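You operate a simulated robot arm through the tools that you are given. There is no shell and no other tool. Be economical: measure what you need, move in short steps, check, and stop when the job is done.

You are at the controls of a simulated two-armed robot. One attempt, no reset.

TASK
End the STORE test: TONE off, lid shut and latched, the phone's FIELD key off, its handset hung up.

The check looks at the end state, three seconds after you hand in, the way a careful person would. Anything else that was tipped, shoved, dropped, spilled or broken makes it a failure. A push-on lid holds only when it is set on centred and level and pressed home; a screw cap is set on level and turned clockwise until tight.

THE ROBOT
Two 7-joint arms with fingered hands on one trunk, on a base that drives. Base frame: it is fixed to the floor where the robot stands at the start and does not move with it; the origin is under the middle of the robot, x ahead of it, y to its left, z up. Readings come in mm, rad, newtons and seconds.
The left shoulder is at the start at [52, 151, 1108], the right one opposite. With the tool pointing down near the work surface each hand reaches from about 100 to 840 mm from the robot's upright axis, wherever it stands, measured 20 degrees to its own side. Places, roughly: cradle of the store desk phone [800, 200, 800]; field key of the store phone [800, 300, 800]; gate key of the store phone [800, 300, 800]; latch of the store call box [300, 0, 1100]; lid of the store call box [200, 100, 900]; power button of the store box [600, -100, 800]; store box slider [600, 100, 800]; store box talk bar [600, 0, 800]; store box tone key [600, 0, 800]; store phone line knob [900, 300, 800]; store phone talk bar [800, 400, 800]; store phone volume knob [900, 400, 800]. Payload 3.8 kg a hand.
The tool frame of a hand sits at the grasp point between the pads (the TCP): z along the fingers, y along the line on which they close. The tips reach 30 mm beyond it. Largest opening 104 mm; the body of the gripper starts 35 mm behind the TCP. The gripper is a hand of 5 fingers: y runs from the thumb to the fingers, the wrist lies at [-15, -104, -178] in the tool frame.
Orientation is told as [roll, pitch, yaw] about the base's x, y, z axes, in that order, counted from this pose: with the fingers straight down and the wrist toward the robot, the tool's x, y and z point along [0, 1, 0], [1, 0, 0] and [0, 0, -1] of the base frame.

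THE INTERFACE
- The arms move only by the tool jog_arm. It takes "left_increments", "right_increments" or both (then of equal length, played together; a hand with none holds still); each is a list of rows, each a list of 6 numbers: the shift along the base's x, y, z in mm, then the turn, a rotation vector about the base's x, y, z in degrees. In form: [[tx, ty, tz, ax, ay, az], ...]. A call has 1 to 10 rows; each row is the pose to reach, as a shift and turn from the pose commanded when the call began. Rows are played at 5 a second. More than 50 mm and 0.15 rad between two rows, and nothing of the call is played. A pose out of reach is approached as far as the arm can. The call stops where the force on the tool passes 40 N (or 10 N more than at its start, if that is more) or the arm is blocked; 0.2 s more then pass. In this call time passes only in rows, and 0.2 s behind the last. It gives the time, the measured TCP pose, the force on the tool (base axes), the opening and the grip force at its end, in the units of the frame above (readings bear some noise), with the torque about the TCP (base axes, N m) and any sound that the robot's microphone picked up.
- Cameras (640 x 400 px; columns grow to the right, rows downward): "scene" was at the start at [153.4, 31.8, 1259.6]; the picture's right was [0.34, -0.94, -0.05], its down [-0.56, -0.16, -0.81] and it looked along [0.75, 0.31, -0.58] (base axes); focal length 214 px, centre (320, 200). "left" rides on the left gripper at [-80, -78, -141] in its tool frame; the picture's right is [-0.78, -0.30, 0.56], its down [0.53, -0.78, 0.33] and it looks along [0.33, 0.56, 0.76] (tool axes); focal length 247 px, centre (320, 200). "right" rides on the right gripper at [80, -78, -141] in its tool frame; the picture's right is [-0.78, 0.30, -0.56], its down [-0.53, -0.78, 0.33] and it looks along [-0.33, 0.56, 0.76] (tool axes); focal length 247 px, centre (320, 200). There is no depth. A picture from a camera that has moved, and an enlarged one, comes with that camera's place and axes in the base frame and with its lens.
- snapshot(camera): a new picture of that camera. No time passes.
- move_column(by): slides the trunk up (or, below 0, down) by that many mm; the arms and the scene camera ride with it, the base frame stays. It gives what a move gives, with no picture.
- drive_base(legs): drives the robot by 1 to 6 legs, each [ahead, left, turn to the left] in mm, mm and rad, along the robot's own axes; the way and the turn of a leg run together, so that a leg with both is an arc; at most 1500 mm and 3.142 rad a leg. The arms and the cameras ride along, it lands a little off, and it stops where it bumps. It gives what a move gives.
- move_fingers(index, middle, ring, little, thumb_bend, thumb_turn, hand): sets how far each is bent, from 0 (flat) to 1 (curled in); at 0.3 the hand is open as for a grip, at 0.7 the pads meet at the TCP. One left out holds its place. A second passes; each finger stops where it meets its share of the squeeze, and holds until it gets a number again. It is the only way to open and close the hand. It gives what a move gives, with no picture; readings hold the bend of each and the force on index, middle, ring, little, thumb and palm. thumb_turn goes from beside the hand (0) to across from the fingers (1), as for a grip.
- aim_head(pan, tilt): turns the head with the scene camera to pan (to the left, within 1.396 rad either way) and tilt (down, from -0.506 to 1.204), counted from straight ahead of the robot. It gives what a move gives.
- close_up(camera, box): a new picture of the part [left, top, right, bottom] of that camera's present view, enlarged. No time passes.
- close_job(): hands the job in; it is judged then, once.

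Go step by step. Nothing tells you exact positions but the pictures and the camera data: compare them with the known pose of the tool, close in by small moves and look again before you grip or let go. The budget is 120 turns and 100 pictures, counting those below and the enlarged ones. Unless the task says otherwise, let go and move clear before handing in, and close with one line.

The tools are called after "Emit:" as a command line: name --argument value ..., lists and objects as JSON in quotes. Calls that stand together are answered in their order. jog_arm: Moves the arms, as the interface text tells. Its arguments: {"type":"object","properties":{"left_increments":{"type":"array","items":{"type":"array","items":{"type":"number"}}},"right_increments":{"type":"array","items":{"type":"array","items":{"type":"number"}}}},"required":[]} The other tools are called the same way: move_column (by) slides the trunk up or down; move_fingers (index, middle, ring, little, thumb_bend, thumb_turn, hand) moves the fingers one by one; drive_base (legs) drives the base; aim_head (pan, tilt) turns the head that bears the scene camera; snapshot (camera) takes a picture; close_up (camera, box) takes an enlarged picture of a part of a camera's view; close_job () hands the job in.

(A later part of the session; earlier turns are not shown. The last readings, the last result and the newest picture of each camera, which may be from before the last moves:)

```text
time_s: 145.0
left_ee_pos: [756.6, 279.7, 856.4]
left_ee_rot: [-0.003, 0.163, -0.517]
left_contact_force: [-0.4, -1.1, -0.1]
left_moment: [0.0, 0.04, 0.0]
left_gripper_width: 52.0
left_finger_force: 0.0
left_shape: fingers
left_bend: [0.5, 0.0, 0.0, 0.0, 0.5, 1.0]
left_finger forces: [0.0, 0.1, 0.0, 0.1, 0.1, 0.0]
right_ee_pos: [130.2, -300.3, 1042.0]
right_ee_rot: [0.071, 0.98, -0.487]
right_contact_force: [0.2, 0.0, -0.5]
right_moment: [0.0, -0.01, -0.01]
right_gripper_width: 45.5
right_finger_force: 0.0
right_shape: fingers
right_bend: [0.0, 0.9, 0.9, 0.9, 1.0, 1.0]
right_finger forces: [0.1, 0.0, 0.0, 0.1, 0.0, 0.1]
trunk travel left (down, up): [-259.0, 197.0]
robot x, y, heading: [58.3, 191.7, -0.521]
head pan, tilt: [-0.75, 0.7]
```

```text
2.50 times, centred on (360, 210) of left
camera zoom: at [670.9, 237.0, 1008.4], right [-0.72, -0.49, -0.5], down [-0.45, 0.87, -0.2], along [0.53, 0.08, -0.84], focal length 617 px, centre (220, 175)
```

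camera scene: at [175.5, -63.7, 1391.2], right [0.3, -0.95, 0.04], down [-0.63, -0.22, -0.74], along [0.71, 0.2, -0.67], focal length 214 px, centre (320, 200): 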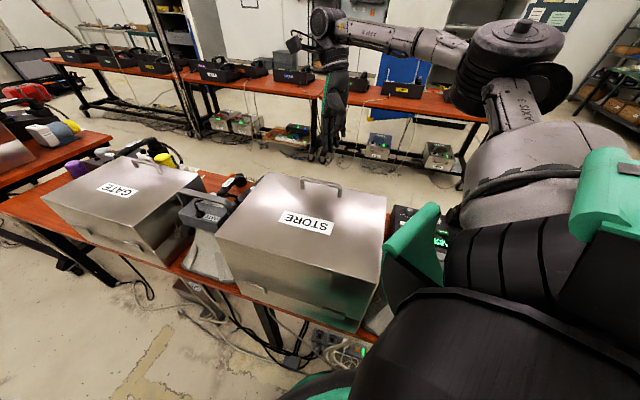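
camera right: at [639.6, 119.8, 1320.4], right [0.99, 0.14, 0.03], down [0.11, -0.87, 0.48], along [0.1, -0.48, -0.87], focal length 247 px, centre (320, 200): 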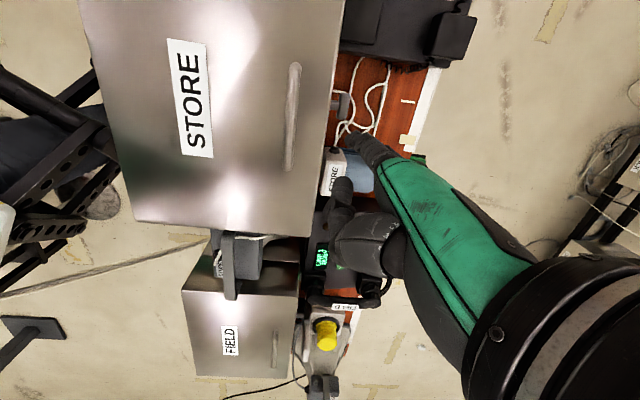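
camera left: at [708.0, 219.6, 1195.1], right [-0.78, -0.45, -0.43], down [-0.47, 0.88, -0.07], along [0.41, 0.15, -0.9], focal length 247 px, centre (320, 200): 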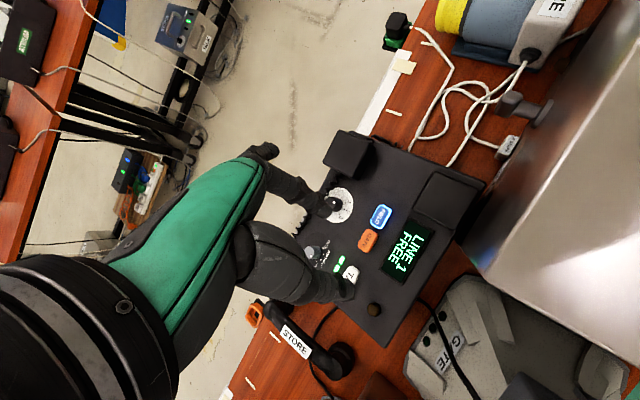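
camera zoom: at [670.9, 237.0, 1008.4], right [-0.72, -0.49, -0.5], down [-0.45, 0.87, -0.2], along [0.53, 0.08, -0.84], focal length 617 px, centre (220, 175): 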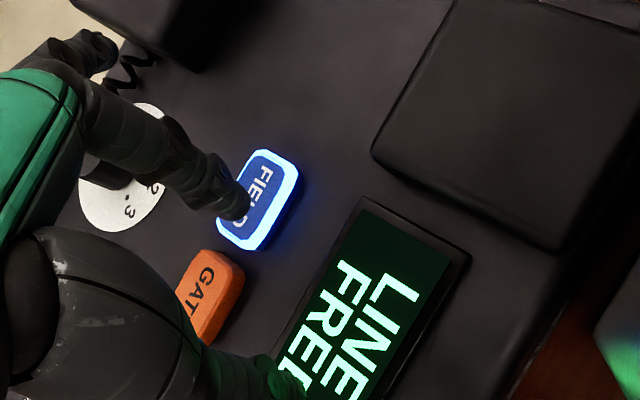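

Emit:
jog_arm --left_increments '[[4, -3, -10, 0, 0, 0], [4, -3, -18, 0, 0, 0], [4, -3, -23, 0, 0, 0], [4, -3, -27, 0, 0, 0]]'

```text
time_s: 146.0
left_ee_pos: [761.6, 275.2, 834.5]
left_ee_rot: [-0.001, 0.155, -0.514]
left_contact_force: [2.3, 1.7, 17.3]
left_moment: [-0.37, -0.46, 0.05]
left_gripper_width: 50.4
left_finger_force: 8.9
left_shape: fingers
left_bend: [0.51, 0.0, 0.0, 0.0, 0.5, 1.0]
left_finger forces: [17.6, 0.0, 0.1, 0.0, 0.0, 0.0]
right_ee_pos: [128.1, -301.4, 1041.3]
right_ee_rot: [0.073, 0.98, -0.482]
right_contact_force: [-0.2, 0.2, 0.2]
right_moment: [-0.01, 0.01, -0.02]
right_gripper_width: 45.4
right_finger_force: 0.2
right_shape: fingers
right_bend: [0.0, 0.9, 0.9, 0.9, 1.0, 1.0]
right_finger forces: [0.0, 0.0, 0.0, 0.1, 0.0, 0.0]
trunk travel left (down, up): [-259.0, 197.0]
robot x, y, heading: [62.0, 192.4, -0.516]
head pan, tilt: [-0.75, 0.7]
heard: click
```

Clicked. I lift away and check the key, looking at the handset too.

Emit:
jog_arm --left_increments '[[0, 0, 45, 0, 0, 0], [0, 0, 90, 0, 0, 0], [0, 0, 135, 0, 0, 0], [0, 20, 180, 0, 0, 0], [-10, 60, 220, 0, 0, 0], [-20, 100, 260, 0, 0, 0], [-25, 140, 300, 0, 0, 0]]'

Emit:
snapshot --camera "left"

```text
refused: row 5 steps farther than a row can; nothing moved
```

```text
11 pictures are left
camera left: at [674.1, 233.1, 986.9], right [-0.71, -0.49, -0.5], down [-0.45, 0.87, -0.21], along [0.54, 0.08, -0.84], focal length 247 px, centre (320, 200)
```

left: 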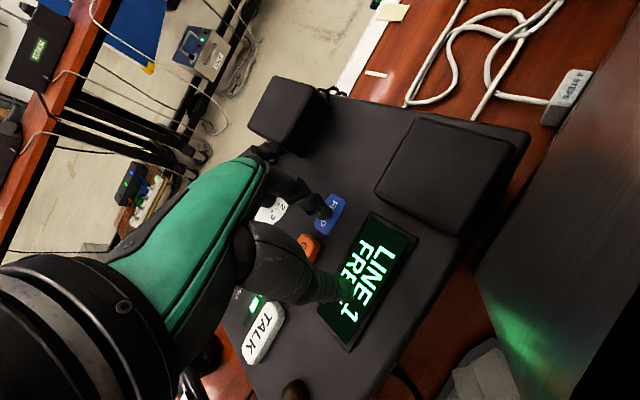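

The FIELD key is dark now, so it is off. I lift the left hand high and move the base left, turned more to the right, to bring the handset into comfortable reach.

Emit:
jog_arm --left_increments '[[0, 0, 45, 0, 0, 0], [0, 0, 90, 0, 0, 0], [0, 0, 135, 0, 0, 0], [0, 0, 180, 0, 0, 0], [-5, 0, 225, 0, 0, 0], [-10, 0, 270, 0, 0, 0], [-20, 0, 315, 0, 0, 0], [-30, 0, 360, 0, 0, 0]]'

Emit:
move_fingers --hand "left" --index 0.3 --middle 0.3 --ring 0.3 --little 0.3 --thumb_bend 0.3 --thumb_turn 1

Emit:
drive_base --legs '[[-151, 244, 0], [0, 0, -0.63]]'

```text
time_s: 147.8
left_ee_pos: [727.7, 279.9, 1191.2]
left_ee_rot: [-0.001, 0.162, -0.516]
left_contact_force: [-0.4, -0.8, 0.4]
left_moment: [0.01, 0.01, -0.02]
left_gripper_width: 52.2
left_finger_force: 0.1
left_shape: fingers
left_bend: [0.5, 0.0, 0.0, 0.0, 0.5, 1.0]
left_finger forces: [0.1, 0.0, 0.1, 0.0, 0.0, 0.0]
right_ee_pos: [128.5, -301.3, 1042.0]
right_ee_rot: [0.074, 0.982, -0.485]
right_contact_force: [0.9, 0.2, 0.2]
right_moment: [0.02, 0.01, -0.03]
right_gripper_width: 45.3
right_finger_force: 0.1
right_shape: fingers
right_bend: [0.0, 0.9, 0.9, 0.9, 1.0, 1.0]
right_finger forces: [0.1, 0.1, 0.0, 0.0, 0.0, 0.0]
trunk travel left (down, up): [-259.0, 197.0]
robot x, y, heading: [61.7, 192.0, -0.52]
head pan, tilt: [-0.75, 0.7]
```

```text
time_s: 148.8
left_ee_pos: [728.4, 278.0, 1190.1]
left_ee_rot: [-0.003, 0.165, -0.516]
left_contact_force: [0.8, -0.2, -0.8]
left_moment: [0.01, 0.0, 0.03]
left_gripper_width: 102.8
left_finger_force: 0.1
left_shape: fingers
left_bend: [0.3, 0.3, 0.3, 0.3, 0.3, 0.98]
left_finger forces: [0.1, 0.0, 0.0, 0.0, 0.1, 0.0]
right_ee_pos: [130.4, -299.9, 1040.7]
right_ee_rot: [0.071, 0.98, -0.485]
right_contact_force: [0.0, -0.4, -0.6]
right_moment: [-0.01, 0.03, -0.03]
right_gripper_width: 45.3
right_finger_force: 0.0
right_shape: fingers
right_bend: [0.0, 0.9, 0.9, 0.9, 1.0, 1.0]
right_finger forces: [0.0, 0.0, 0.1, 0.0, 0.1, 0.0]
trunk travel left (down, up): [-259.0, 197.0]
robot x, y, heading: [62.0, 197.0, -0.518]
head pan, tilt: [-0.75, 0.7]
```

```text
time_s: 152.5
left_ee_pos: [636.7, 154.7, 1190.8]
left_ee_rot: [-0.003, 0.163, -1.156]
left_contact_force: [0.6, 0.3, 0.2]
left_moment: [-0.02, 0.01, -0.01]
left_gripper_width: 102.9
left_finger_force: 0.0
left_shape: fingers
left_bend: [0.3, 0.3, 0.3, 0.3, 0.3, 0.98]
left_finger forces: [0.1, 0.1, 0.0, 0.0, 0.0, 0.0]
right_ee_pos: [-189.3, 45.6, 1042.7]
right_ee_rot: [0.071, 0.98, -1.124]
right_contact_force: [-0.3, -0.5, -0.6]
right_moment: [0.05, -0.01, 0.01]
right_gripper_width: 45.6
right_finger_force: 0.1
right_shape: fingers
right_bend: [0.0, 0.9, 0.9, 0.9, 1.0, 1.0]
right_finger forces: [0.1, 0.0, 0.0, 0.0, 0.0, 0.1]
trunk travel left (down, up): [-259.0, 197.0]
robot x, y, heading: [50.4, 486.3, -1.155]
head pan, tilt: [-0.75, 0.7]
```

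I bring the left hand above the handset and straighten it.

Emit:
jog_arm --left_increments '[[17, 39, -5, -0.9, -0.4, -2], [34, 78, -10, -1.8, -0.8, -4], [51, 117, -20, -2.8, -1.2, -6], [68, 156, -30, -3.7, -1.6, -8], [85, 195, -45, -4.7, -2, -10], [102, 234, -60, -5.6, -2.5, -12], [119, 273, -75, -6.6, -2.9, -14], [136, 312, -90, -7.5, -3.3, -16], [153, 348, -105, -8.5, -3.7, -18]]'

Emit:
snapshot --camera "left"

```text
time_s: 154.5
left_ee_pos: [791.4, 503.3, 1084.0]
left_ee_rot: [0.021, 0.002, -1.471]
left_contact_force: [0.3, 0.0, 0.0]
left_moment: [0.01, -0.03, -0.03]
left_gripper_width: 102.9
left_finger_force: 0.1
left_shape: fingers
left_bend: [0.3, 0.3, 0.3, 0.3, 0.3, 0.98]
left_finger forces: [0.0, 0.0, 0.0, 0.0, 0.0, 0.1]
right_ee_pos: [-189.4, 47.2, 1041.6]
right_ee_rot: [0.071, 0.98, -1.126]
right_contact_force: [0.6, -0.9, -0.5]
right_moment: [-0.01, 0.02, -0.01]
right_gripper_width: 45.4
right_finger_force: 0.0
right_shape: fingers
right_bend: [0.0, 0.9, 0.9, 0.9, 1.0, 1.0]
right_finger forces: [0.0, 0.1, 0.0, 0.0, 0.0, 0.0]
trunk travel left (down, up): [-259.0, 197.0]
robot x, y, heading: [50.2, 487.2, -1.159]
head pan, tilt: [-0.75, 0.7]
```

```text
10 pictures are left
camera left: at [701.1, 571.5, 1225.6], right [-0.79, 0.22, -0.57], down [0.46, 0.83, -0.32], along [0.4, -0.51, -0.76], focal length 247 px, centre (320, 200)
```

left: 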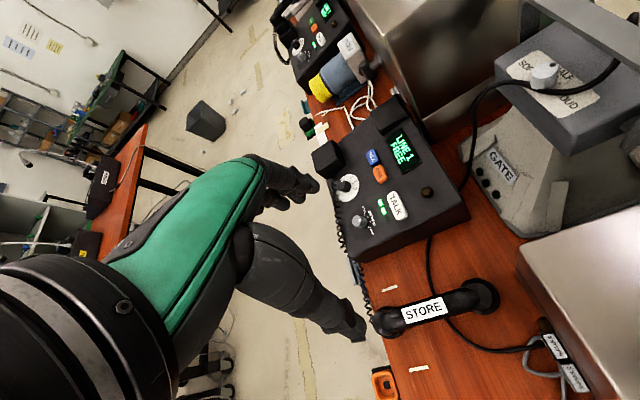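

The handset centre is at about [805, 553], bar top near z 765, lying along x with its corded end far, the same way round as it hangs. Gripping from the left would run my left forearm into the GATE box, so I will use the right hand, coming from the phone side. I raise everything and turn the base left.

Emit:
move_column --by 190

Emit:
move_fingers --hand "right" --index 0.3 --middle 0.3 --ring 0.3 --little 0.3 --thumb_bend 0.3 --thumb_turn 1

Emit:
jog_arm --left_increments '[[-30, 0, 30, 0, 0, 0], [-70, 0, 60, 0, 0, 0], [-110, 0, 80, 0, 0, 0], [-150, 0, 100, 0, 0, 0], [-190, 0, 120, 0, 0, 0], [-230, 0, 140, 0, 0, 0]]'

Emit:
drive_base --legs '[[0, 0, 1.25], [0, 0, 1.2]]'

```text
time_s: 156.6
left_ee_pos: [789.8, 502.5, 1276.4]
left_ee_rot: [0.02, 0.005, -1.469]
left_contact_force: [0.1, -0.1, -0.6]
left_moment: [0.03, 0.03, -0.02]
left_gripper_width: 102.9
left_finger_force: 0.1
left_shape: fingers
left_bend: [0.3, 0.3, 0.3, 0.3, 0.3, 0.98]
left_finger forces: [0.0, 0.0, 0.0, 0.1, 0.0, 0.1]
right_ee_pos: [-189.7, 47.0, 1231.2]
right_ee_rot: [0.072, 0.981, -1.123]
right_contact_force: [-0.3, 0.2, -0.1]
right_moment: [0.01, 0.0, 0.0]
right_gripper_width: 45.9
right_finger_force: 0.1
right_shape: fingers
right_bend: [0.0, 0.9, 0.9, 0.9, 1.0, 1.0]
right_finger forces: [0.0, 0.0, 0.0, 0.0, 0.0, 0.0]
trunk travel left (down, up): [-449.0, 7.0]
robot x, y, heading: [52.6, 485.4, -1.156]
head pan, tilt: [-0.75, 0.7]
```

```text
time_s: 157.6
left_ee_pos: [789.6, 501.1, 1275.2]
left_ee_rot: [0.021, 0.006, -1.468]
left_contact_force: [-0.4, 0.6, -0.2]
left_moment: [0.03, 0.01, 0.05]
left_gripper_width: 103.0
left_finger_force: 0.2
left_shape: fingers
left_bend: [0.3, 0.3, 0.3, 0.3, 0.3, 0.98]
left_finger forces: [0.1, 0.0, 0.0, 0.0, 0.1, 0.0]
right_ee_pos: [-189.4, 47.4, 1232.5]
right_ee_rot: [0.072, 0.981, -1.125]
right_contact_force: [-0.3, -0.5, -0.2]
right_moment: [0.03, 0.02, 0.0]
right_gripper_width: 103.0
right_finger_force: 0.1
right_shape: fingers
right_bend: [0.3, 0.3, 0.3, 0.3, 0.3, 0.98]
right_finger forces: [0.1, 0.0, 0.1, 0.1, 0.0, 0.1]
trunk travel left (down, up): [-449.0, 7.0]
robot x, y, heading: [51.4, 481.7, -1.153]
head pan, tilt: [-0.75, 0.7]
```

```text
time_s: 159.0
left_ee_pos: [558.5, 501.8, 1413.3]
left_ee_rot: [0.021, 0.006, -1.467]
left_contact_force: [0.0, 0.3, 0.5]
left_moment: [0.04, -0.01, -0.02]
left_gripper_width: 103.1
left_finger_force: 0.0
left_shape: fingers
left_bend: [0.3, 0.3, 0.3, 0.3, 0.3, 0.98]
left_finger forces: [0.0, 0.0, 0.1, 0.1, 0.1, 0.0]
right_ee_pos: [-190.5, 46.9, 1230.2]
right_ee_rot: [0.073, 0.981, -1.125]
right_contact_force: [0.2, -1.0, 0.4]
right_moment: [0.03, -0.01, -0.02]
right_gripper_width: 102.9
right_finger_force: 0.1
right_shape: fingers
right_bend: [0.3, 0.3, 0.3, 0.3, 0.3, 0.98]
right_finger forces: [0.0, 0.1, 0.1, 0.1, 0.1, 0.0]
trunk travel left (down, up): [-449.0, 7.0]
robot x, y, heading: [52.5, 485.1, -1.158]
head pan, tilt: [-0.75, 0.7]
```

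```text
time_s: 165.5
left_ee_pos: [-348.7, 801.5, 1412.3]
left_ee_rot: [0.023, 0.003, 0.974]
left_contact_force: [-0.4, 0.7, 0.3]
left_moment: [0.04, 0.02, 0.01]
left_gripper_width: 103.1
left_finger_force: 0.1
left_shape: fingers
left_bend: [0.3, 0.3, 0.3, 0.3, 0.3, 0.98]
left_finger forces: [0.0, 0.0, 0.0, 0.0, 0.0, 0.1]
right_ee_pos: [519.1, 665.2, 1230.5]
right_ee_rot: [0.072, 0.981, 1.319]
right_contact_force: [0.0, -0.4, -0.3]
right_moment: [-0.03, -0.01, 0.0]
right_gripper_width: 102.7
right_finger_force: 0.1
right_shape: fingers
right_bend: [0.3, 0.3, 0.3, 0.3, 0.3, 0.98]
right_finger forces: [0.0, 0.1, 0.0, 0.0, 0.0, 0.0]
trunk travel left (down, up): [-449.0, 7.0]
robot x, y, heading: [52.0, 484.5, 1.285]
head pan, tilt: [-0.75, 0.7]
```

Now I move the right hand over the handset with a 30° lean so the wrist sits straight above it.

Emit:
jog_arm --right_increments '[[32, -14, -16, 3.15, -0.8, 1.2], [65, -28, -32, 6.3, -1.6, 2.5], [98, -42, -48, 9.4, -2.4, 3.7], [130, -56, -64, 12.6, -3.2, 5], [163, -70, -80, 15.7, -4, 6.2], [196, -84, -96, 18.9, -4.9, 7.5], [228, -98, -112, 22, -5.7, 8.7], [261, -112, -130, 25.2, -6.5, 10]]'

Emit:
snapshot --camera "right"

```text
time_s: 167.3
left_ee_pos: [-348.3, 800.4, 1413.0]
left_ee_rot: [0.022, 0.007, 0.974]
left_contact_force: [0.9, -1.1, 0.5]
left_moment: [-0.05, 0.01, 0.02]
left_gripper_width: 102.7
left_finger_force: 0.1
left_shape: fingers
left_bend: [0.3, 0.3, 0.3, 0.3, 0.3, 0.98]
left_finger forces: [0.0, 0.0, 0.0, 0.0, 0.0, 0.0]
right_ee_pos: [562.4, 649.7, 1103.1]
right_ee_rot: [0.016, 0.559, 1.426]
right_contact_force: [0.7, -0.1, 0.5]
right_moment: [0.03, 0.0, 0.0]
right_gripper_width: 103.1
right_finger_force: 0.1
right_shape: fingers
right_bend: [0.3, 0.3, 0.3, 0.3, 0.3, 0.98]
right_finger forces: [0.1, 0.0, 0.1, 0.0, 0.0, 0.0]
right hand out of reach, approached as far as the arm can: row 3, 4, 5, 6, 7, 8
trunk travel left (down, up): [-449.0, 7.0]
robot x, y, heading: [48.9, 485.0, 1.282]
head pan, tilt: [-0.75, 0.7]
```

```text
9 pictures are left
camera right: at [487.4, 670.7, 1264.6], right [0.85, 0.42, 0.3], down [0.4, -0.91, 0.12], along [0.33, 0.02, -0.94], focal length 247 px, centre (320, 200)
```

right: 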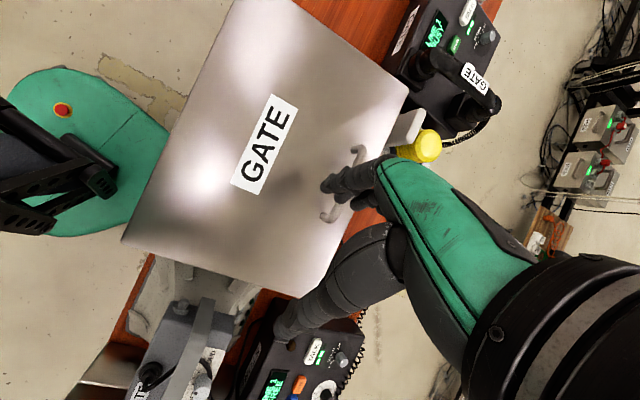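

Leaning the hand was what limited the reach. With the hand straight down, as it was on the left, it should get there. I straighten it first, then move over the handset.

Emit:
jog_arm --right_increments '[[5, -3, 10, 7.9, -1.1, 0], [10, -6, 20, 15.8, -2.3, 0], [15, -9, 25, 23.8, -3.4, 0], [20, -12, 30, 31.7, -4.6, 0]]'

Emit:
jog_arm --right_increments '[[30, -12, 0, 0, 0, 0], [62, -25, 0, 0, 0, 0], [94, -38, 0, 0, 0, 0], [126, -51, 0, 0, 0, 0], [158, -64, 0, 0, 0, 0], [195, -85, -10, 0, 0, 2]]'

```text
time_s: 168.3
left_ee_pos: [-350.5, 797.2, 1412.3]
left_ee_rot: [0.02, 0.0, 0.974]
left_contact_force: [1.1, -1.4, -0.2]
left_moment: [0.07, -0.04, 0.02]
left_gripper_width: 102.9
left_finger_force: 0.0
left_shape: fingers
left_bend: [0.3, 0.3, 0.3, 0.3, 0.3, 0.98]
left_finger forces: [0.1, 0.1, 0.0, 0.1, 0.0, 0.0]
right_ee_pos: [595.5, 642.2, 1149.6]
right_ee_rot: [-0.05, -0.092, 1.387]
right_contact_force: [-2.8, -4.1, -8.2]
right_moment: [0.38, -0.07, -0.02]
right_gripper_width: 103.2
right_finger_force: 0.0
right_shape: fingers
right_bend: [0.3, 0.3, 0.3, 0.3, 0.3, 0.98]
right_finger forces: [0.1, 0.0, 0.0, 0.1, 0.0, 0.0]
right hand out of reach, approached as far as the arm can: row 1, 2, 3, 4
trunk travel left (down, up): [-449.0, 7.0]
robot x, y, heading: [52.1, 483.9, 1.286]
head pan, tilt: [-0.75, 0.7]
```

```text
time_s: 169.7
left_ee_pos: [-346.9, 799.3, 1414.7]
left_ee_rot: [0.023, 0.007, 0.974]
left_contact_force: [0.5, -0.4, 0.0]
left_moment: [-0.01, 0.03, -0.01]
left_gripper_width: 102.9
left_finger_force: 0.2
left_shape: fingers
left_bend: [0.3, 0.3, 0.3, 0.3, 0.3, 0.98]
left_finger forces: [0.0, 0.1, 0.0, 0.1, 0.0, 0.0]
right_ee_pos: [775.9, 546.9, 1121.6]
right_ee_rot: [0.01, -0.031, 1.493]
right_contact_force: [-0.8, 0.5, -0.6]
right_moment: [-0.01, 0.01, -0.03]
right_gripper_width: 103.0
right_finger_force: 0.0
right_shape: fingers
right_bend: [0.3, 0.3, 0.3, 0.3, 0.3, 0.98]
right_finger forces: [0.0, 0.1, 0.0, 0.0, 0.0, 0.0]
trunk travel left (down, up): [-449.0, 7.0]
robot x, y, heading: [51.0, 485.3, 1.283]
head pan, tilt: [-0.75, 0.7]
```

The hand is over the handset. I lower the trunk and look before descending further.

Emit:
move_column --by -230

Emit:
snapshot --camera "right"

```text
time_s: 172.1
left_ee_pos: [-348.3, 800.4, 1183.9]
left_ee_rot: [0.023, 0.003, 0.974]
left_contact_force: [0.0, 0.4, -0.4]
left_moment: [0.04, 0.01, 0.02]
left_gripper_width: 103.1
left_finger_force: 0.0
left_shape: fingers
left_bend: [0.3, 0.3, 0.3, 0.3, 0.3, 0.98]
left_finger forces: [0.0, 0.1, 0.0, 0.1, 0.1, 0.0]
right_ee_pos: [775.7, 547.1, 893.5]
right_ee_rot: [0.006, -0.031, 1.493]
right_contact_force: [-0.1, -0.4, 0.2]
right_moment: [0.0, -0.01, 0.0]
right_gripper_width: 103.0
right_finger_force: 0.0
right_shape: fingers
right_bend: [0.3, 0.3, 0.3, 0.3, 0.3, 0.98]
right_finger forces: [0.0, 0.0, 0.0, 0.0, 0.0, 0.0]
trunk travel left (down, up): [-219.0, 237.0]
robot x, y, heading: [54.1, 487.9, 1.286]
head pan, tilt: [-0.75, 0.7]
```

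```text
8 pictures are left
camera right: at [690.6, 471.7, 1032.1], right [0.8, 0.22, 0.56], down [0.47, -0.8, -0.36], along [0.37, 0.55, -0.75], focal length 247 px, centre (320, 200)
```

right: 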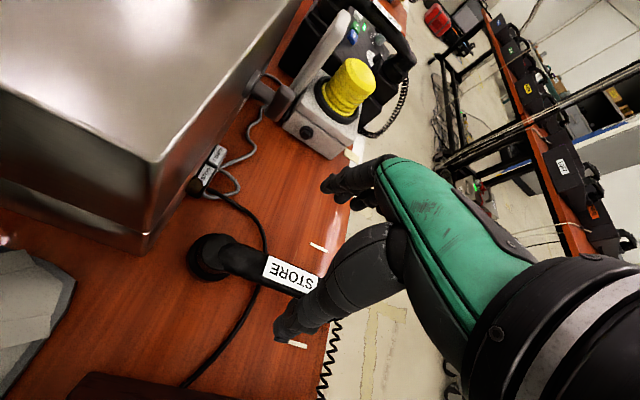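

The hand is aligned: the bar is at y about 553 and my opening is centred near 547. I shift 5 mm left and descend.

Emit:
jog_arm --right_increments '[[2, 5, -35, 0, 0, 0], [2, 5, -70, 0, 0, 0], [2, 5, -95, 0, 0, 0], [2, 5, -112, 0, 0, 0]]'

Emit:
close_up --camera "right" --box '[160, 140, 460, 380]'

```text
time_s: 173.1
left_ee_pos: [-348.0, 800.6, 1182.9]
left_ee_rot: [0.024, 0.005, 0.975]
left_contact_force: [0.3, -0.4, -0.2]
left_moment: [-0.02, -0.03, -0.01]
left_gripper_width: 102.7
left_finger_force: 0.0
left_shape: fingers
left_bend: [0.3, 0.3, 0.3, 0.3, 0.3, 0.98]
left_finger forces: [0.0, 0.1, 0.0, 0.0, 0.1, 0.1]
right_ee_pos: [776.9, 550.8, 780.3]
right_ee_rot: [0.008, -0.03, 1.495]
right_contact_force: [-0.5, 0.5, 0.2]
right_moment: [0.03, -0.01, 0.02]
right_gripper_width: 103.1
right_finger_force: 0.0
right_shape: fingers
right_bend: [0.3, 0.3, 0.3, 0.3, 0.3, 0.98]
right_finger forces: [0.1, 0.0, 0.1, 0.0, 0.0, 0.1]
trunk travel left (down, up): [-219.0, 237.0]
robot x, y, heading: [53.2, 486.6, 1.283]
head pan, tilt: [-0.75, 0.7]
```

```text
1.67 times, centred on (310, 260) of right
camera zoom: at [693.2, 476.4, 919.0], right [0.8, 0.22, 0.56], down [0.47, -0.8, -0.36], along [0.37, 0.55, -0.75], focal length 412 px, centre (337, 100)
```

zoom: 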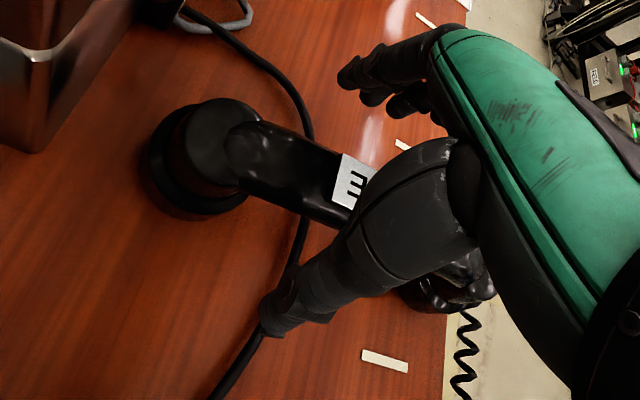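

The bar lies between fingers and thumb. I feel downward a bit more for the table.

Emit:
jog_arm --right_increments '[[0, 2, -6, 0, 0, 0], [0, 2, -12, 0, 0, 0], [0, 2, -18, 0, 0, 0], [0, 2, -24, 0, 0, 0]]'

```text
time_s: 174.1
left_ee_pos: [-347.7, 798.8, 1183.4]
left_ee_rot: [0.022, 0.005, 0.976]
left_contact_force: [0.2, 0.6, 1.0]
left_moment: [-0.01, -0.04, -0.01]
left_gripper_width: 102.9
left_finger_force: 0.2
left_shape: fingers
left_bend: [0.3, 0.3, 0.3, 0.3, 0.3, 0.98]
left_finger forces: [0.1, 0.0, 0.0, 0.0, 0.1, 0.0]
right_ee_pos: [778.0, 554.1, 757.3]
right_ee_rot: [0.009, -0.03, 1.495]
right_contact_force: [0.3, 0.0, -0.7]
right_moment: [0.04, 0.0, 0.02]
right_gripper_width: 103.1
right_finger_force: 0.1
right_shape: fingers
right_bend: [0.3, 0.3, 0.3, 0.3, 0.3, 0.98]
right_finger forces: [0.0, 0.1, 0.0, 0.0, 0.0, 0.0]
trunk travel left (down, up): [-219.0, 237.0]
robot x, y, heading: [50.7, 482.8, 1.287]
head pan, tilt: [-0.75, 0.7]
```

No table contact yet, and the bar should be level with the pads. I close the hand.

Emit:
move_fingers --hand "right" --index 0.75 --middle 0.75 --ring 0.75 --little 0.75 --thumb_bend 0.75

Emit:
jog_arm --right_increments '[[0, 0, 15, 0, 0, 0], [0, 0, 30, 0, 0, 0]]'

Emit:
snapshot --camera "right"

```text
time_s: 175.1
left_ee_pos: [-348.2, 799.6, 1182.5]
left_ee_rot: [0.019, 0.006, 0.974]
left_contact_force: [0.1, -0.2, -0.9]
left_moment: [-0.03, -0.01, 0.02]
left_gripper_width: 102.8
left_finger_force: 0.0
left_shape: fingers
left_bend: [0.3, 0.3, 0.3, 0.3, 0.3, 0.98]
left_finger forces: [0.0, 0.0, 0.1, 0.0, 0.0, 0.1]
right_ee_pos: [778.0, 553.7, 758.1]
right_ee_rot: [0.01, -0.03, 1.494]
right_contact_force: [-0.3, 0.9, -2.1]
right_moment: [0.03, 0.1, 0.0]
right_gripper_width: 18.6
right_finger_force: 28.2
right_shape: fingers
right_bend: [0.74, 0.74, 0.74, 0.74, 0.62, 0.96]
right_finger forces: [12.6, 3.1, 5.9, 6.9, 27.4, 0.0]
trunk travel left (down, up): [-219.0, 237.0]
robot x, y, heading: [53.0, 483.4, 1.287]
head pan, tilt: [-0.75, 0.7]
```

```text
time_s: 175.7
left_ee_pos: [-349.1, 799.4, 1183.1]
left_ee_rot: [0.02, 0.006, 0.974]
left_contact_force: [-0.8, 0.9, 0.1]
left_moment: [-0.02, -0.01, 0.04]
left_gripper_width: 103.0
left_finger_force: 0.1
left_shape: fingers
left_bend: [0.3, 0.3, 0.3, 0.3, 0.3, 0.98]
left_finger forces: [0.0, 0.1, 0.0, 0.1, 0.0, 0.1]
right_ee_pos: [777.8, 553.9, 788.5]
right_ee_rot: [0.006, -0.03, 1.494]
right_contact_force: [-0.4, 1.2, -3.0]
right_moment: [0.01, 0.06, 0.01]
right_gripper_width: 18.5
right_finger_force: 28.4
right_shape: fingers
right_bend: [0.74, 0.74, 0.74, 0.74, 0.62, 0.96]
right_finger forces: [12.8, 3.1, 5.8, 7.1, 27.5, 0.0]
trunk travel left (down, up): [-219.0, 237.0]
robot x, y, heading: [48.9, 485.3, 1.286]
head pan, tilt: [-0.75, 0.7]
```

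```text
6 pictures are left
camera right: at [693.3, 478.7, 926.5], right [0.8, 0.22, 0.56], down [0.47, -0.8, -0.36], along [0.37, 0.55, -0.75], focal length 247 px, centre (320, 200)
```

right: 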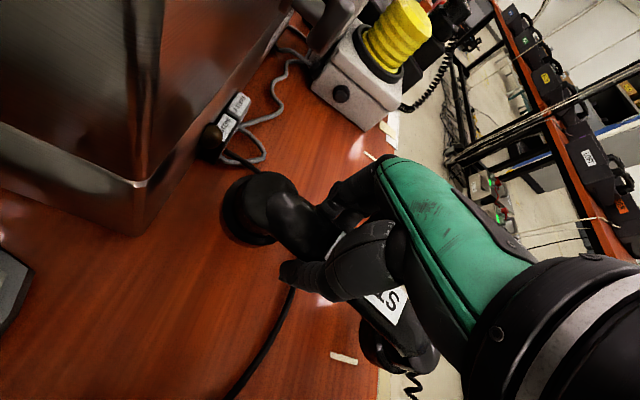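

The handset is held (about 28 N squeeze, 3 N weight) but turned roughly 17° clockwise in the grip, which I will correct when placing it. I lift it, raise the trunk, and move the base to the right and turn it for the cradle.

Emit:
jog_arm --right_increments '[[0, 0, 35, 0, 0, 0], [0, 0, 70, 0, 0, 0], [0, 0, 105, 0, 0, 0], [0, 0, 140, 0, 0, 0], [0, 0, 160, 0, 0, 0]]'

Emit:
move_column --by 40

Emit:
drive_base --legs '[[-223, -74, 0], [0, 0, 0.16]]'

```text
time_s: 176.9
left_ee_pos: [-349.3, 801.3, 1181.7]
left_ee_rot: [0.019, 0.004, 0.974]
left_contact_force: [0.2, -0.1, 0.1]
left_moment: [0.03, -0.01, 0.0]
left_gripper_width: 102.5
left_finger_force: 0.1
left_shape: fingers
left_bend: [0.3, 0.3, 0.3, 0.3, 0.3, 0.98]
left_finger forces: [0.1, 0.0, 0.1, 0.0, 0.0, 0.0]
right_ee_pos: [776.4, 555.1, 948.5]
right_ee_rot: [0.01, -0.032, 1.494]
right_contact_force: [-0.2, 0.8, -2.3]
right_moment: [0.06, 0.08, 0.02]
right_gripper_width: 18.5
right_finger_force: 28.5
right_shape: fingers
right_bend: [0.74, 0.74, 0.74, 0.74, 0.62, 0.96]
right_finger forces: [12.9, 3.2, 5.8, 7.1, 27.4, 0.0]
trunk travel left (down, up): [-219.0, 237.0]
robot x, y, heading: [53.4, 485.2, 1.276]
head pan, tilt: [-0.75, 0.7]
```

```text
time_s: 177.7
left_ee_pos: [-347.0, 799.7, 1222.2]
left_ee_rot: [0.02, 0.006, 0.975]
left_contact_force: [-0.5, 0.8, 0.3]
left_moment: [-0.01, 0.0, 0.02]
left_gripper_width: 102.8
left_finger_force: 0.1
left_shape: fingers
left_bend: [0.3, 0.3, 0.3, 0.3, 0.3, 0.98]
left_finger forces: [0.1, 0.0, 0.0, 0.0, 0.0, 0.1]
right_ee_pos: [777.6, 554.1, 986.0]
right_ee_rot: [0.009, -0.031, 1.493]
right_contact_force: [0.3, 0.0, -2.6]
right_moment: [0.01, 0.11, 0.0]
right_gripper_width: 18.4
right_finger_force: 28.3
right_shape: fingers
right_bend: [0.74, 0.74, 0.74, 0.74, 0.62, 0.96]
right_finger forces: [13.1, 3.1, 5.7, 7.1, 27.3, 0.1]
trunk travel left (down, up): [-259.0, 197.0]
robot x, y, heading: [53.7, 487.1, 1.281]
head pan, tilt: [-0.75, 0.7]
```

```text
time_s: 180.1
left_ee_pos: [-383.9, 499.3, 1223.1]
left_ee_rot: [0.02, 0.006, 1.129]
left_contact_force: [-0.6, -0.1, 0.0]
left_moment: [0.02, -0.04, 0.0]
left_gripper_width: 102.8
left_finger_force: 0.0
left_shape: fingers
left_bend: [0.3, 0.3, 0.3, 0.3, 0.3, 0.98]
left_finger forces: [0.1, 0.0, 0.0, 0.0, 0.0, 0.1]
right_ee_pos: [764.0, 430.1, 986.7]
right_ee_rot: [0.007, -0.03, 1.648]
right_contact_force: [-0.5, 0.8, -2.9]
right_moment: [0.04, 0.06, 0.02]
right_gripper_width: 18.3
right_finger_force: 28.2
right_shape: fingers
right_bend: [0.74, 0.74, 0.74, 0.74, 0.62, 0.96]
right_finger forces: [13.1, 3.1, 5.8, 7.0, 27.3, 0.0]
trunk travel left (down, up): [-259.0, 197.0]
robot x, y, heading: [63.0, 251.4, 1.445]
head pan, tilt: [-0.75, 0.7]
```

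Emit:
jog_arm --right_increments '[[3, -43, 0, 0, 0, 2], [6, -86, 0, 0, 0, 4], [9, -130, 0, 0, 0, 6], [11, -173, 0, 0, 0, 8], [14, -217, 0, 0, 0, 8]]'

Emit:
snapshot --camera "right"

```text
time_s: 181.3
left_ee_pos: [-384.7, 499.7, 1223.3]
left_ee_rot: [0.023, 0.002, 1.13]
left_contact_force: [-0.4, 0.3, -0.1]
left_moment: [0.01, -0.01, -0.01]
left_gripper_width: 102.6
left_finger_force: 0.1
left_shape: fingers
left_bend: [0.3, 0.3, 0.3, 0.3, 0.3, 0.98]
left_finger forces: [0.0, 0.1, 0.0, 0.0, 0.0, 0.1]
right_ee_pos: [778.4, 208.5, 987.3]
right_ee_rot: [0.007, -0.032, 1.789]
right_contact_force: [-0.6, 0.1, -2.1]
right_moment: [0.04, 0.06, 0.01]
right_gripper_width: 18.1
right_finger_force: 28.0
right_shape: fingers
right_bend: [0.74, 0.74, 0.74, 0.74, 0.62, 0.96]
right_finger forces: [13.2, 3.0, 5.6, 6.9, 27.0, 0.0]
trunk travel left (down, up): [-259.0, 197.0]
robot x, y, heading: [58.2, 250.3, 1.44]
head pan, tilt: [-0.75, 0.7]
```

```text
5 pictures are left
camera right: at [719.4, 112.8, 1126.1], right [0.7, 0.44, 0.56], down [0.69, -0.63, -0.36], along [0.2, 0.64, -0.75], focal length 247 px, centre (320, 200)
```

right: 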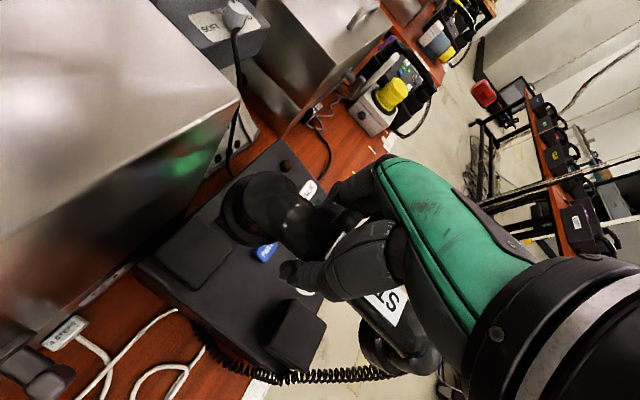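

The handset is almost exactly over the cradle: near cup [723, 196] over the pad [714, 197], far cup [883, 190] over the block [879, 197]. I trim the position and lower.

Emit:
jog_arm --right_increments '[[-2, 1, -35, 0, 0, 1], [-4, 2, -70, 0, 0, 2], [-4, 2, -100, 0, 0, 2], [-4, 2, -120, 0, 0, 2]]'

Emit:
close_up --camera "right" --box '[130, 130, 450, 400]'

```text
time_s: 182.3
left_ee_pos: [-386.7, 500.2, 1222.6]
left_ee_rot: [0.02, 0.003, 1.129]
left_contact_force: [-0.1, 0.4, 0.4]
left_moment: [0.01, 0.0, -0.01]
left_gripper_width: 102.8
left_finger_force: 0.0
left_shape: fingers
left_bend: [0.3, 0.3, 0.3, 0.3, 0.3, 0.98]
left_finger forces: [0.0, 0.0, 0.0, 0.0, 0.0, 0.1]
right_ee_pos: [774.4, 216.7, 872.3]
right_ee_rot: [-0.001, -0.03, 1.824]
right_contact_force: [3.7, 4.5, 15.7]
right_moment: [-0.33, 0.1, 0.0]
right_gripper_width: 16.3
right_finger_force: 25.7
right_shape: fingers
right_bend: [0.74, 0.74, 0.74, 0.74, 0.66, 0.96]
right_finger forces: [14.3, 2.1, 4.3, 6.9, 24.1, 0.0]
trunk travel left (down, up): [-259.0, 197.0]
robot x, y, heading: [58.7, 253.0, 1.442]
head pan, tilt: [-0.75, 0.7]
```

```text
1.48 times, centred on (290, 265) of right
camera zoom: at [717.6, 117.7, 1009.3], right [0.68, 0.46, 0.57], down [0.71, -0.61, -0.35], along [0.18, 0.64, -0.74], focal length 366 px, centre (364, 104)
```

zoom: 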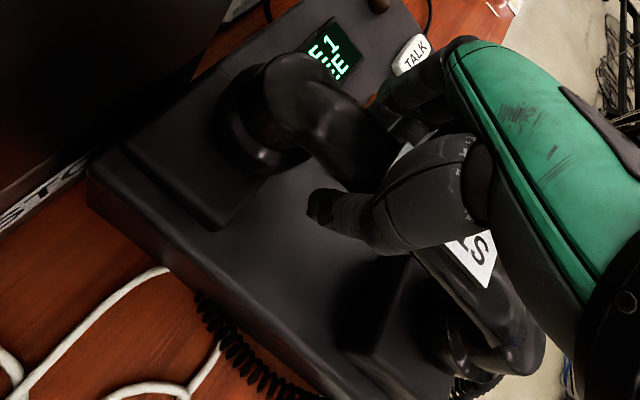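

Both cups touch the cradle at once (the contact force is centred on the handset). I lift a hair, trim 4 mm, set it down again and check the force.

Emit:
jog_arm --right_increments '[[0, 0, 12, 0, 0, 0], [-2, -5, 12, 0, 0, 0], [-2, -5, 6, 0, 0, 0], [-2, -5, 3, 0, 0, 0]]'

```text
time_s: 183.3
left_ee_pos: [-387.0, 498.9, 1222.0]
left_ee_rot: [0.021, 0.006, 1.129]
left_contact_force: [-0.1, 0.7, 0.0]
left_moment: [0.0, -0.01, 0.01]
left_gripper_width: 102.9
left_finger_force: 0.0
left_shape: fingers
left_bend: [0.3, 0.3, 0.3, 0.3, 0.3, 0.98]
left_finger forces: [0.0, 0.1, 0.0, 0.0, 0.0, 0.1]
right_ee_pos: [772.7, 210.0, 872.7]
right_ee_rot: [0.007, -0.03, 1.824]
right_contact_force: [1.2, 1.0, 5.8]
right_moment: [-0.14, 0.08, -0.02]
right_gripper_width: 16.6
right_finger_force: 25.4
right_shape: fingers
right_bend: [0.74, 0.74, 0.74, 0.74, 0.65, 0.96]
right_finger forces: [12.7, 2.1, 4.2, 6.5, 23.9, 0.0]
trunk travel left (down, up): [-259.0, 197.0]
robot x, y, heading: [59.9, 248.5, 1.44]
head pan, tilt: [-0.75, 0.7]
```

It rests on both cups with a light load. I open the hand.

Emit:
move_fingers --hand "right" --index 0.45 --middle 0.45 --ring 0.45 --little 0.45 --thumb_bend 0.4

Emit:
jog_arm --right_increments '[[0, 0, 15, 0, 0, 0], [0, 0, 35, 0, 0, 0], [0, 0, 65, 0, 0, 0], [0, 0, 100, 0, 0, 0]]'

Emit:
snapshot --camera "right"

```text
time_s: 184.3
left_ee_pos: [-385.2, 498.9, 1223.1]
left_ee_rot: [0.022, 0.004, 1.127]
left_contact_force: [0.1, 0.0, 1.0]
left_moment: [0.01, 0.0, 0.03]
left_gripper_width: 103.0
left_finger_force: 0.1
left_shape: fingers
left_bend: [0.3, 0.3, 0.3, 0.3, 0.3, 0.98]
left_finger forces: [0.0, 0.0, 0.1, 0.1, 0.0, 0.0]
right_ee_pos: [774.2, 209.9, 870.4]
right_ee_rot: [0.007, -0.03, 1.823]
right_contact_force: [-0.5, 0.1, -1.0]
right_moment: [-0.01, 0.02, -0.02]
right_gripper_width: 70.8
right_finger_force: 0.0
right_shape: fingers
right_bend: [0.45, 0.45, 0.45, 0.45, 0.4, 1.0]
right_finger forces: [0.0, 0.0, 0.1, 0.0, 0.1, 0.0]
trunk travel left (down, up): [-259.0, 197.0]
robot x, y, heading: [57.1, 250.0, 1.436]
head pan, tilt: [-0.75, 0.7]
```

```text
time_s: 185.3
left_ee_pos: [-385.3, 498.9, 1222.9]
left_ee_rot: [0.023, 0.005, 1.128]
left_contact_force: [0.8, 0.6, 0.1]
left_moment: [-0.01, -0.01, 0.01]
left_gripper_width: 102.9
left_finger_force: 0.0
left_shape: fingers
left_bend: [0.3, 0.3, 0.3, 0.3, 0.3, 0.98]
left_finger forces: [0.1, 0.0, 0.1, 0.1, 0.0, 0.0]
right_ee_pos: [772.0, 209.9, 972.4]
right_ee_rot: [0.005, -0.029, 1.822]
right_contact_force: [-0.8, -0.7, 0.7]
right_moment: [-0.03, 0.0, -0.01]
right_gripper_width: 70.7
right_finger_force: 0.1
right_shape: fingers
right_bend: [0.45, 0.45, 0.45, 0.45, 0.4, 1.0]
right_finger forces: [0.0, 0.1, 0.0, 0.0, 0.0, 0.0]
trunk travel left (down, up): [-259.0, 197.0]
robot x, y, heading: [60.4, 250.7, 1.443]
head pan, tilt: [-0.75, 0.7]
```

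```text
3 pictures are left
camera right: at [717.0, 111.3, 1110.7], right [0.69, 0.46, 0.56], down [0.71, -0.61, -0.36], along [0.17, 0.64, -0.75], focal length 247 px, centre (320, 200)
```

right: 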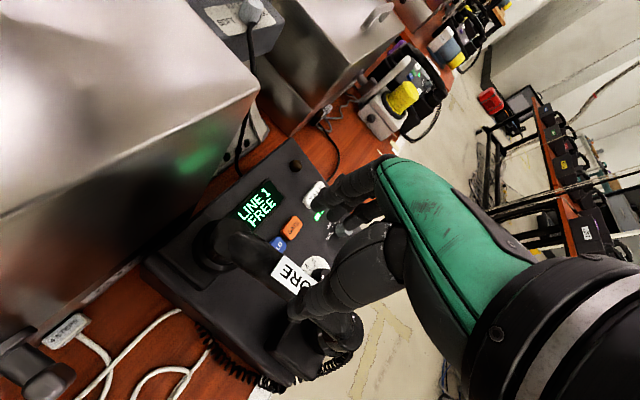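

The handset sits on the phone. I move the hand up and aside and look closely at how it is seated.

Emit:
jog_arm --right_increments '[[0, 20, 40, 0, 0, 0], [0, 60, 60, 0, 0, 0], [0, 100, 80, 0, 0, 0], [0, 140, 90, 0, 0, 0]]'

Emit:
close_up --camera "right" --box '[100, 200, 400, 400]'

```text
time_s: 186.3
left_ee_pos: [-385.3, 499.7, 1222.4]
left_ee_rot: [0.021, 0.005, 1.127]
left_contact_force: [0.3, 1.0, -0.2]
left_moment: [-0.03, -0.01, -0.02]
left_gripper_width: 102.8
left_finger_force: 0.0
left_shape: fingers
left_bend: [0.3, 0.3, 0.3, 0.3, 0.3, 0.98]
left_finger forces: [0.0, 0.0, 0.0, 0.1, 0.0, 0.0]
right_ee_pos: [772.2, 350.8, 1059.6]
right_ee_rot: [0.008, -0.026, 1.823]
right_contact_force: [-0.1, -0.4, 0.6]
right_moment: [-0.03, 0.0, 0.0]
right_gripper_width: 70.8
right_finger_force: 0.0
right_shape: fingers
right_bend: [0.45, 0.45, 0.45, 0.45, 0.4, 1.0]
right_finger forces: [0.0, 0.0, 0.0, 0.1, 0.1, 0.0]
trunk travel left (down, up): [-259.0, 197.0]
robot x, y, heading: [58.7, 247.6, 1.435]
head pan, tilt: [-0.75, 0.7]
```

```text
2.00 times, centred on (250, 300) of right
camera zoom: at [717.1, 252.6, 1198.7], right [0.69, 0.47, 0.56], down [0.71, -0.61, -0.36], along [0.17, 0.64, -0.75], focal length 494 px, centre (460, 0)
```

zoom: 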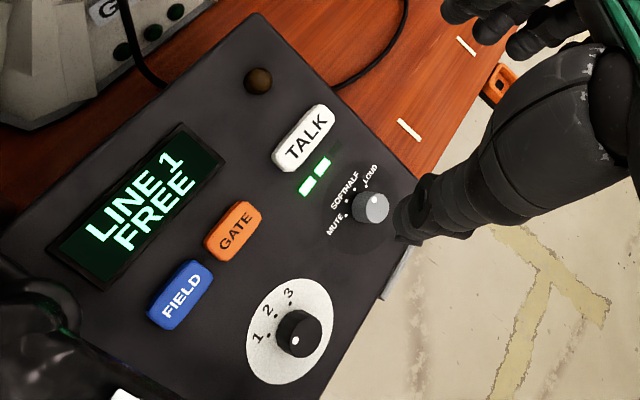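

I saw only the keys (FIELD is off). I shift back part way and look once more at the handset.

Emit:
jog_arm --right_increments '[[0, -35, 5, 0, 0, 0], [0, -70, 10, 0, 0, 0], [0, -98, 15, 0, 0, 0]]'

Emit:
close_up --camera "right" --box '[80, 200, 400, 400]'

```text
time_s: 187.1
left_ee_pos: [-383.7, 499.0, 1222.7]
left_ee_rot: [0.023, 0.004, 1.129]
left_contact_force: [0.7, -0.3, -0.4]
left_moment: [0.0, -0.04, -0.03]
left_gripper_width: 102.8
left_finger_force: 0.0
left_shape: fingers
left_bend: [0.3, 0.3, 0.3, 0.3, 0.3, 0.98]
left_finger forces: [0.0, 0.1, 0.0, 0.0, 0.0, 0.0]
right_ee_pos: [771.6, 250.7, 1071.9]
right_ee_rot: [0.006, -0.031, 1.823]
right_contact_force: [-0.1, -0.3, -0.3]
right_moment: [-0.01, 0.02, -0.04]
right_gripper_width: 70.9
right_finger_force: 0.0
right_shape: fingers
right_bend: [0.45, 0.45, 0.45, 0.45, 0.4, 1.0]
right_finger forces: [0.0, 0.0, 0.2, 0.0, 0.1, 0.0]
trunk travel left (down, up): [-259.0, 197.0]
robot x, y, heading: [61.5, 252.7, 1.442]
head pan, tilt: [-0.75, 0.7]
```

```text
2.00 times, centred on (240, 300) of right
camera zoom: at [717.2, 151.8, 1211.0], right [0.69, 0.47, 0.56], down [0.71, -0.61, -0.36], along [0.17, 0.64, -0.75], focal length 494 px, centre (480, 0)
```

zoom: 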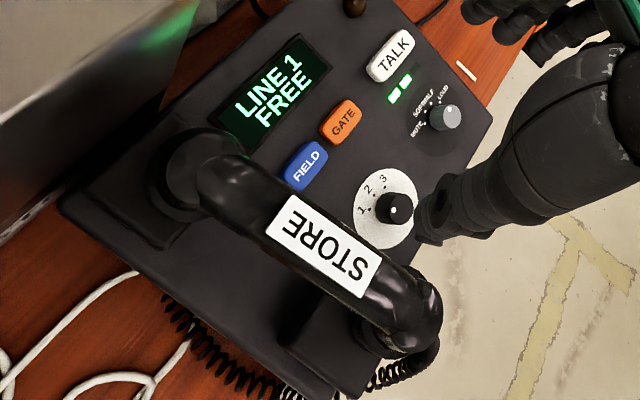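

The handset rests on both rests but about 9 mm too far forward and left of centre. I go back down the same path, take it again lightly, shift it, and set it down centred.

Emit:
jog_arm --right_increments '[[1, -20, -20, 0, 0, 0], [2, -40, -50, 0, 0, 0], [2, -40, -95, 0, 0, 0], [2, -40, -140, 0, 0, 0], [2, -40, -175, 0, 0, 0], [2, -40, -200, 0, 0, 0]]'

Emit:
move_fingers --hand "right" --index 0.75 --middle 0.75 --ring 0.75 --little 0.75 --thumb_bend 0.75

```text
time_s: 188.5
left_ee_pos: [-384.3, 498.8, 1224.1]
left_ee_rot: [0.023, 0.005, 1.129]
left_contact_force: [-0.5, 0.7, 0.2]
left_moment: [-0.01, 0.02, 0.0]
left_gripper_width: 102.7
left_finger_force: 0.1
left_shape: fingers
left_bend: [0.3, 0.3, 0.3, 0.3, 0.3, 0.98]
left_finger forces: [0.0, 0.0, 0.0, 0.0, 0.1, 0.0]
right_ee_pos: [776.8, 210.5, 875.9]
right_ee_rot: [0.005, -0.029, 1.822]
right_contact_force: [-0.4, 0.0, 0.2]
right_moment: [0.04, 0.01, -0.01]
right_gripper_width: 70.9
right_finger_force: 0.1
right_shape: fingers
right_bend: [0.45, 0.45, 0.45, 0.45, 0.4, 1.0]
right_finger forces: [0.0, 0.1, 0.0, 0.0, 0.0, 0.0]
trunk travel left (down, up): [-259.0, 197.0]
robot x, y, heading: [58.5, 247.7, 1.44]
head pan, tilt: [-0.75, 0.7]
```

```text
time_s: 189.5
left_ee_pos: [-383.6, 499.2, 1222.7]
left_ee_rot: [0.024, 0.007, 1.129]
left_contact_force: [0.2, -0.5, 1.2]
left_moment: [-0.01, 0.02, -0.01]
left_gripper_width: 102.8
left_finger_force: 0.2
left_shape: fingers
left_bend: [0.3, 0.3, 0.3, 0.3, 0.3, 0.98]
left_finger forces: [0.1, 0.0, 0.0, 0.1, 0.1, 0.1]
right_ee_pos: [776.2, 211.3, 876.1]
right_ee_rot: [0.006, -0.029, 1.82]
right_contact_force: [0.3, 0.1, -1.8]
right_moment: [0.0, 0.14, 0.01]
right_gripper_width: 18.9
right_finger_force: 25.0
right_shape: fingers
right_bend: [0.74, 0.75, 0.74, 0.74, 0.62, 0.99]
right_finger forces: [13.0, 1.8, 4.4, 5.9, 24.7, 0.0]
trunk travel left (down, up): [-259.0, 197.0]
robot x, y, heading: [56.3, 252.0, 1.444]
head pan, tilt: [-0.75, 0.7]
```

Emit:
jog_arm --right_increments '[[0, 0, 10, 0, 0, 0], [-5, -4, 12, 0, 0, 0], [-10, -7, 10, 0, 0, 0], [-10, -7, 4, 0, 0, 0], [-10, -7, 0, 0, 0, 0]]'

```text
time_s: 190.7
left_ee_pos: [-383.9, 499.6, 1223.4]
left_ee_rot: [0.025, 0.006, 1.126]
left_contact_force: [-1.2, 0.8, -0.6]
left_moment: [0.02, -0.02, 0.04]
left_gripper_width: 102.8
left_finger_force: 0.1
left_shape: fingers
left_bend: [0.3, 0.3, 0.3, 0.3, 0.3, 0.98]
left_finger forces: [0.1, 0.0, 0.0, 0.0, 0.0, 0.1]
right_ee_pos: [765.5, 205.2, 875.5]
right_ee_rot: [0.007, -0.031, 1.823]
right_contact_force: [0.7, 0.0, -0.6]
right_moment: [-0.03, 0.15, 0.04]
right_gripper_width: 18.7
right_finger_force: 25.1
right_shape: fingers
right_bend: [0.74, 0.75, 0.74, 0.74, 0.62, 0.99]
right_finger forces: [12.7, 1.5, 4.7, 5.9, 24.5, 0.1]
trunk travel left (down, up): [-259.0, 197.0]
robot x, y, heading: [59.1, 251.5, 1.44]
head pan, tilt: [-0.75, 0.7]
```

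Emit:
jog_arm --right_increments '[[0, 0, -2, 0, 0, 0], [0, 0, -4, 0, 0, 0]]'

Emit:
move_fingers --hand "right" --index 0.45 --middle 0.45 --ring 0.45 --little 0.45 --thumb_bend 0.4

Emit:
jog_arm --right_increments '[[0, 0, 20, 0, 0, 0], [0, 0, 60, 0, 0, 0], [0, 0, 110, 0, 0, 0], [2, 15, 155, 0, 0, 0], [4, 40, 198, 0, 0, 0]]'

Emit:
close_up --camera "right" --box '[80, 200, 400, 400]'

```text
time_s: 191.3
left_ee_pos: [-386.6, 499.9, 1222.0]
left_ee_rot: [0.021, 0.005, 1.129]
left_contact_force: [0.2, -0.6, -0.7]
left_moment: [-0.04, -0.01, -0.01]
left_gripper_width: 102.9
left_finger_force: 0.0
left_shape: fingers
left_bend: [0.3, 0.3, 0.3, 0.3, 0.3, 0.98]
left_finger forces: [0.0, 0.0, 0.0, 0.0, 0.1, 0.0]
right_ee_pos: [765.9, 204.9, 873.6]
right_ee_rot: [0.001, -0.03, 1.822]
right_contact_force: [3.4, 1.7, 13.1]
right_moment: [-0.29, 0.11, 0.04]
right_gripper_width: 17.9
right_finger_force: 24.7
right_shape: fingers
right_bend: [0.74, 0.75, 0.74, 0.74, 0.63, 0.99]
right_finger forces: [13.6, 1.5, 4.3, 7.0, 23.8, 0.0]
trunk travel left (down, up): [-259.0, 197.0]
robot x, y, heading: [62.7, 249.5, 1.438]
head pan, tilt: [-0.75, 0.7]
```

```text
time_s: 192.3
left_ee_pos: [-384.7, 500.5, 1222.7]
left_ee_rot: [0.021, 0.005, 1.127]
left_contact_force: [-0.5, -0.6, 0.1]
left_moment: [-0.03, 0.03, -0.01]
left_gripper_width: 102.7
left_finger_force: 0.0
left_shape: fingers
left_bend: [0.3, 0.3, 0.3, 0.3, 0.3, 0.98]
left_finger forces: [0.0, 0.0, 0.0, 0.0, 0.0, 0.0]
right_ee_pos: [765.6, 204.2, 871.4]
right_ee_rot: [0.007, -0.029, 1.822]
right_contact_force: [0.4, 0.3, -0.1]
right_moment: [0.0, 0.0, 0.0]
right_gripper_width: 70.7
right_finger_force: 0.0
right_shape: fingers
right_bend: [0.45, 0.45, 0.45, 0.45, 0.4, 1.0]
right_finger forces: [0.0, 0.0, 0.1, 0.1, 0.0, 0.0]
trunk travel left (down, up): [-259.0, 197.0]
robot x, y, heading: [60.5, 250.3, 1.438]
head pan, tilt: [-0.75, 0.7]
```

```text
time_s: 193.5
left_ee_pos: [-385.9, 499.5, 1222.8]
left_ee_rot: [0.023, 0.006, 1.127]
left_contact_force: [0.3, -0.2, 1.1]
left_moment: [-0.01, -0.03, -0.02]
left_gripper_width: 102.8
left_finger_force: 0.0
left_shape: fingers
left_bend: [0.3, 0.3, 0.3, 0.3, 0.3, 0.98]
left_finger forces: [0.0, 0.0, 0.1, 0.1, 0.1, 0.0]
right_ee_pos: [765.6, 245.2, 1070.5]
right_ee_rot: [0.006, -0.029, 1.822]
right_contact_force: [-0.1, -0.3, 0.3]
right_moment: [-0.03, -0.03, 0.02]
right_gripper_width: 70.4
right_finger_force: 0.1
right_shape: fingers
right_bend: [0.45, 0.45, 0.45, 0.45, 0.4, 1.0]
right_finger forces: [0.0, 0.1, 0.0, 0.1, 0.0, 0.1]
trunk travel left (down, up): [-259.0, 197.0]
robot x, y, heading: [63.0, 251.1, 1.437]
head pan, tilt: [-0.75, 0.7]
```

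```text
2.00 times, centred on (240, 300) of right
camera zoom: at [710.7, 146.5, 1210.1], right [0.69, 0.46, 0.56], down [0.71, -0.61, -0.36], along [0.17, 0.64, -0.75], focal length 494 px, centre (480, 0)
```

zoom: 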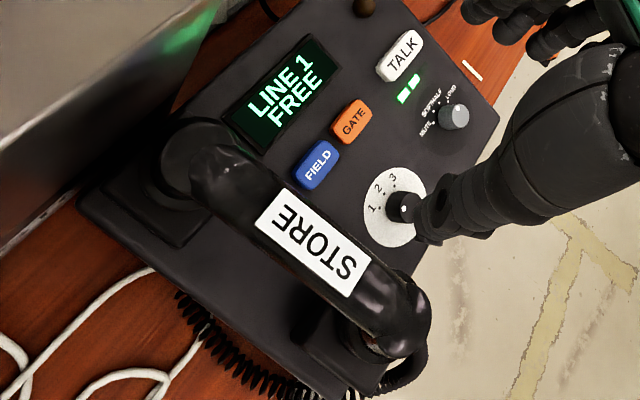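

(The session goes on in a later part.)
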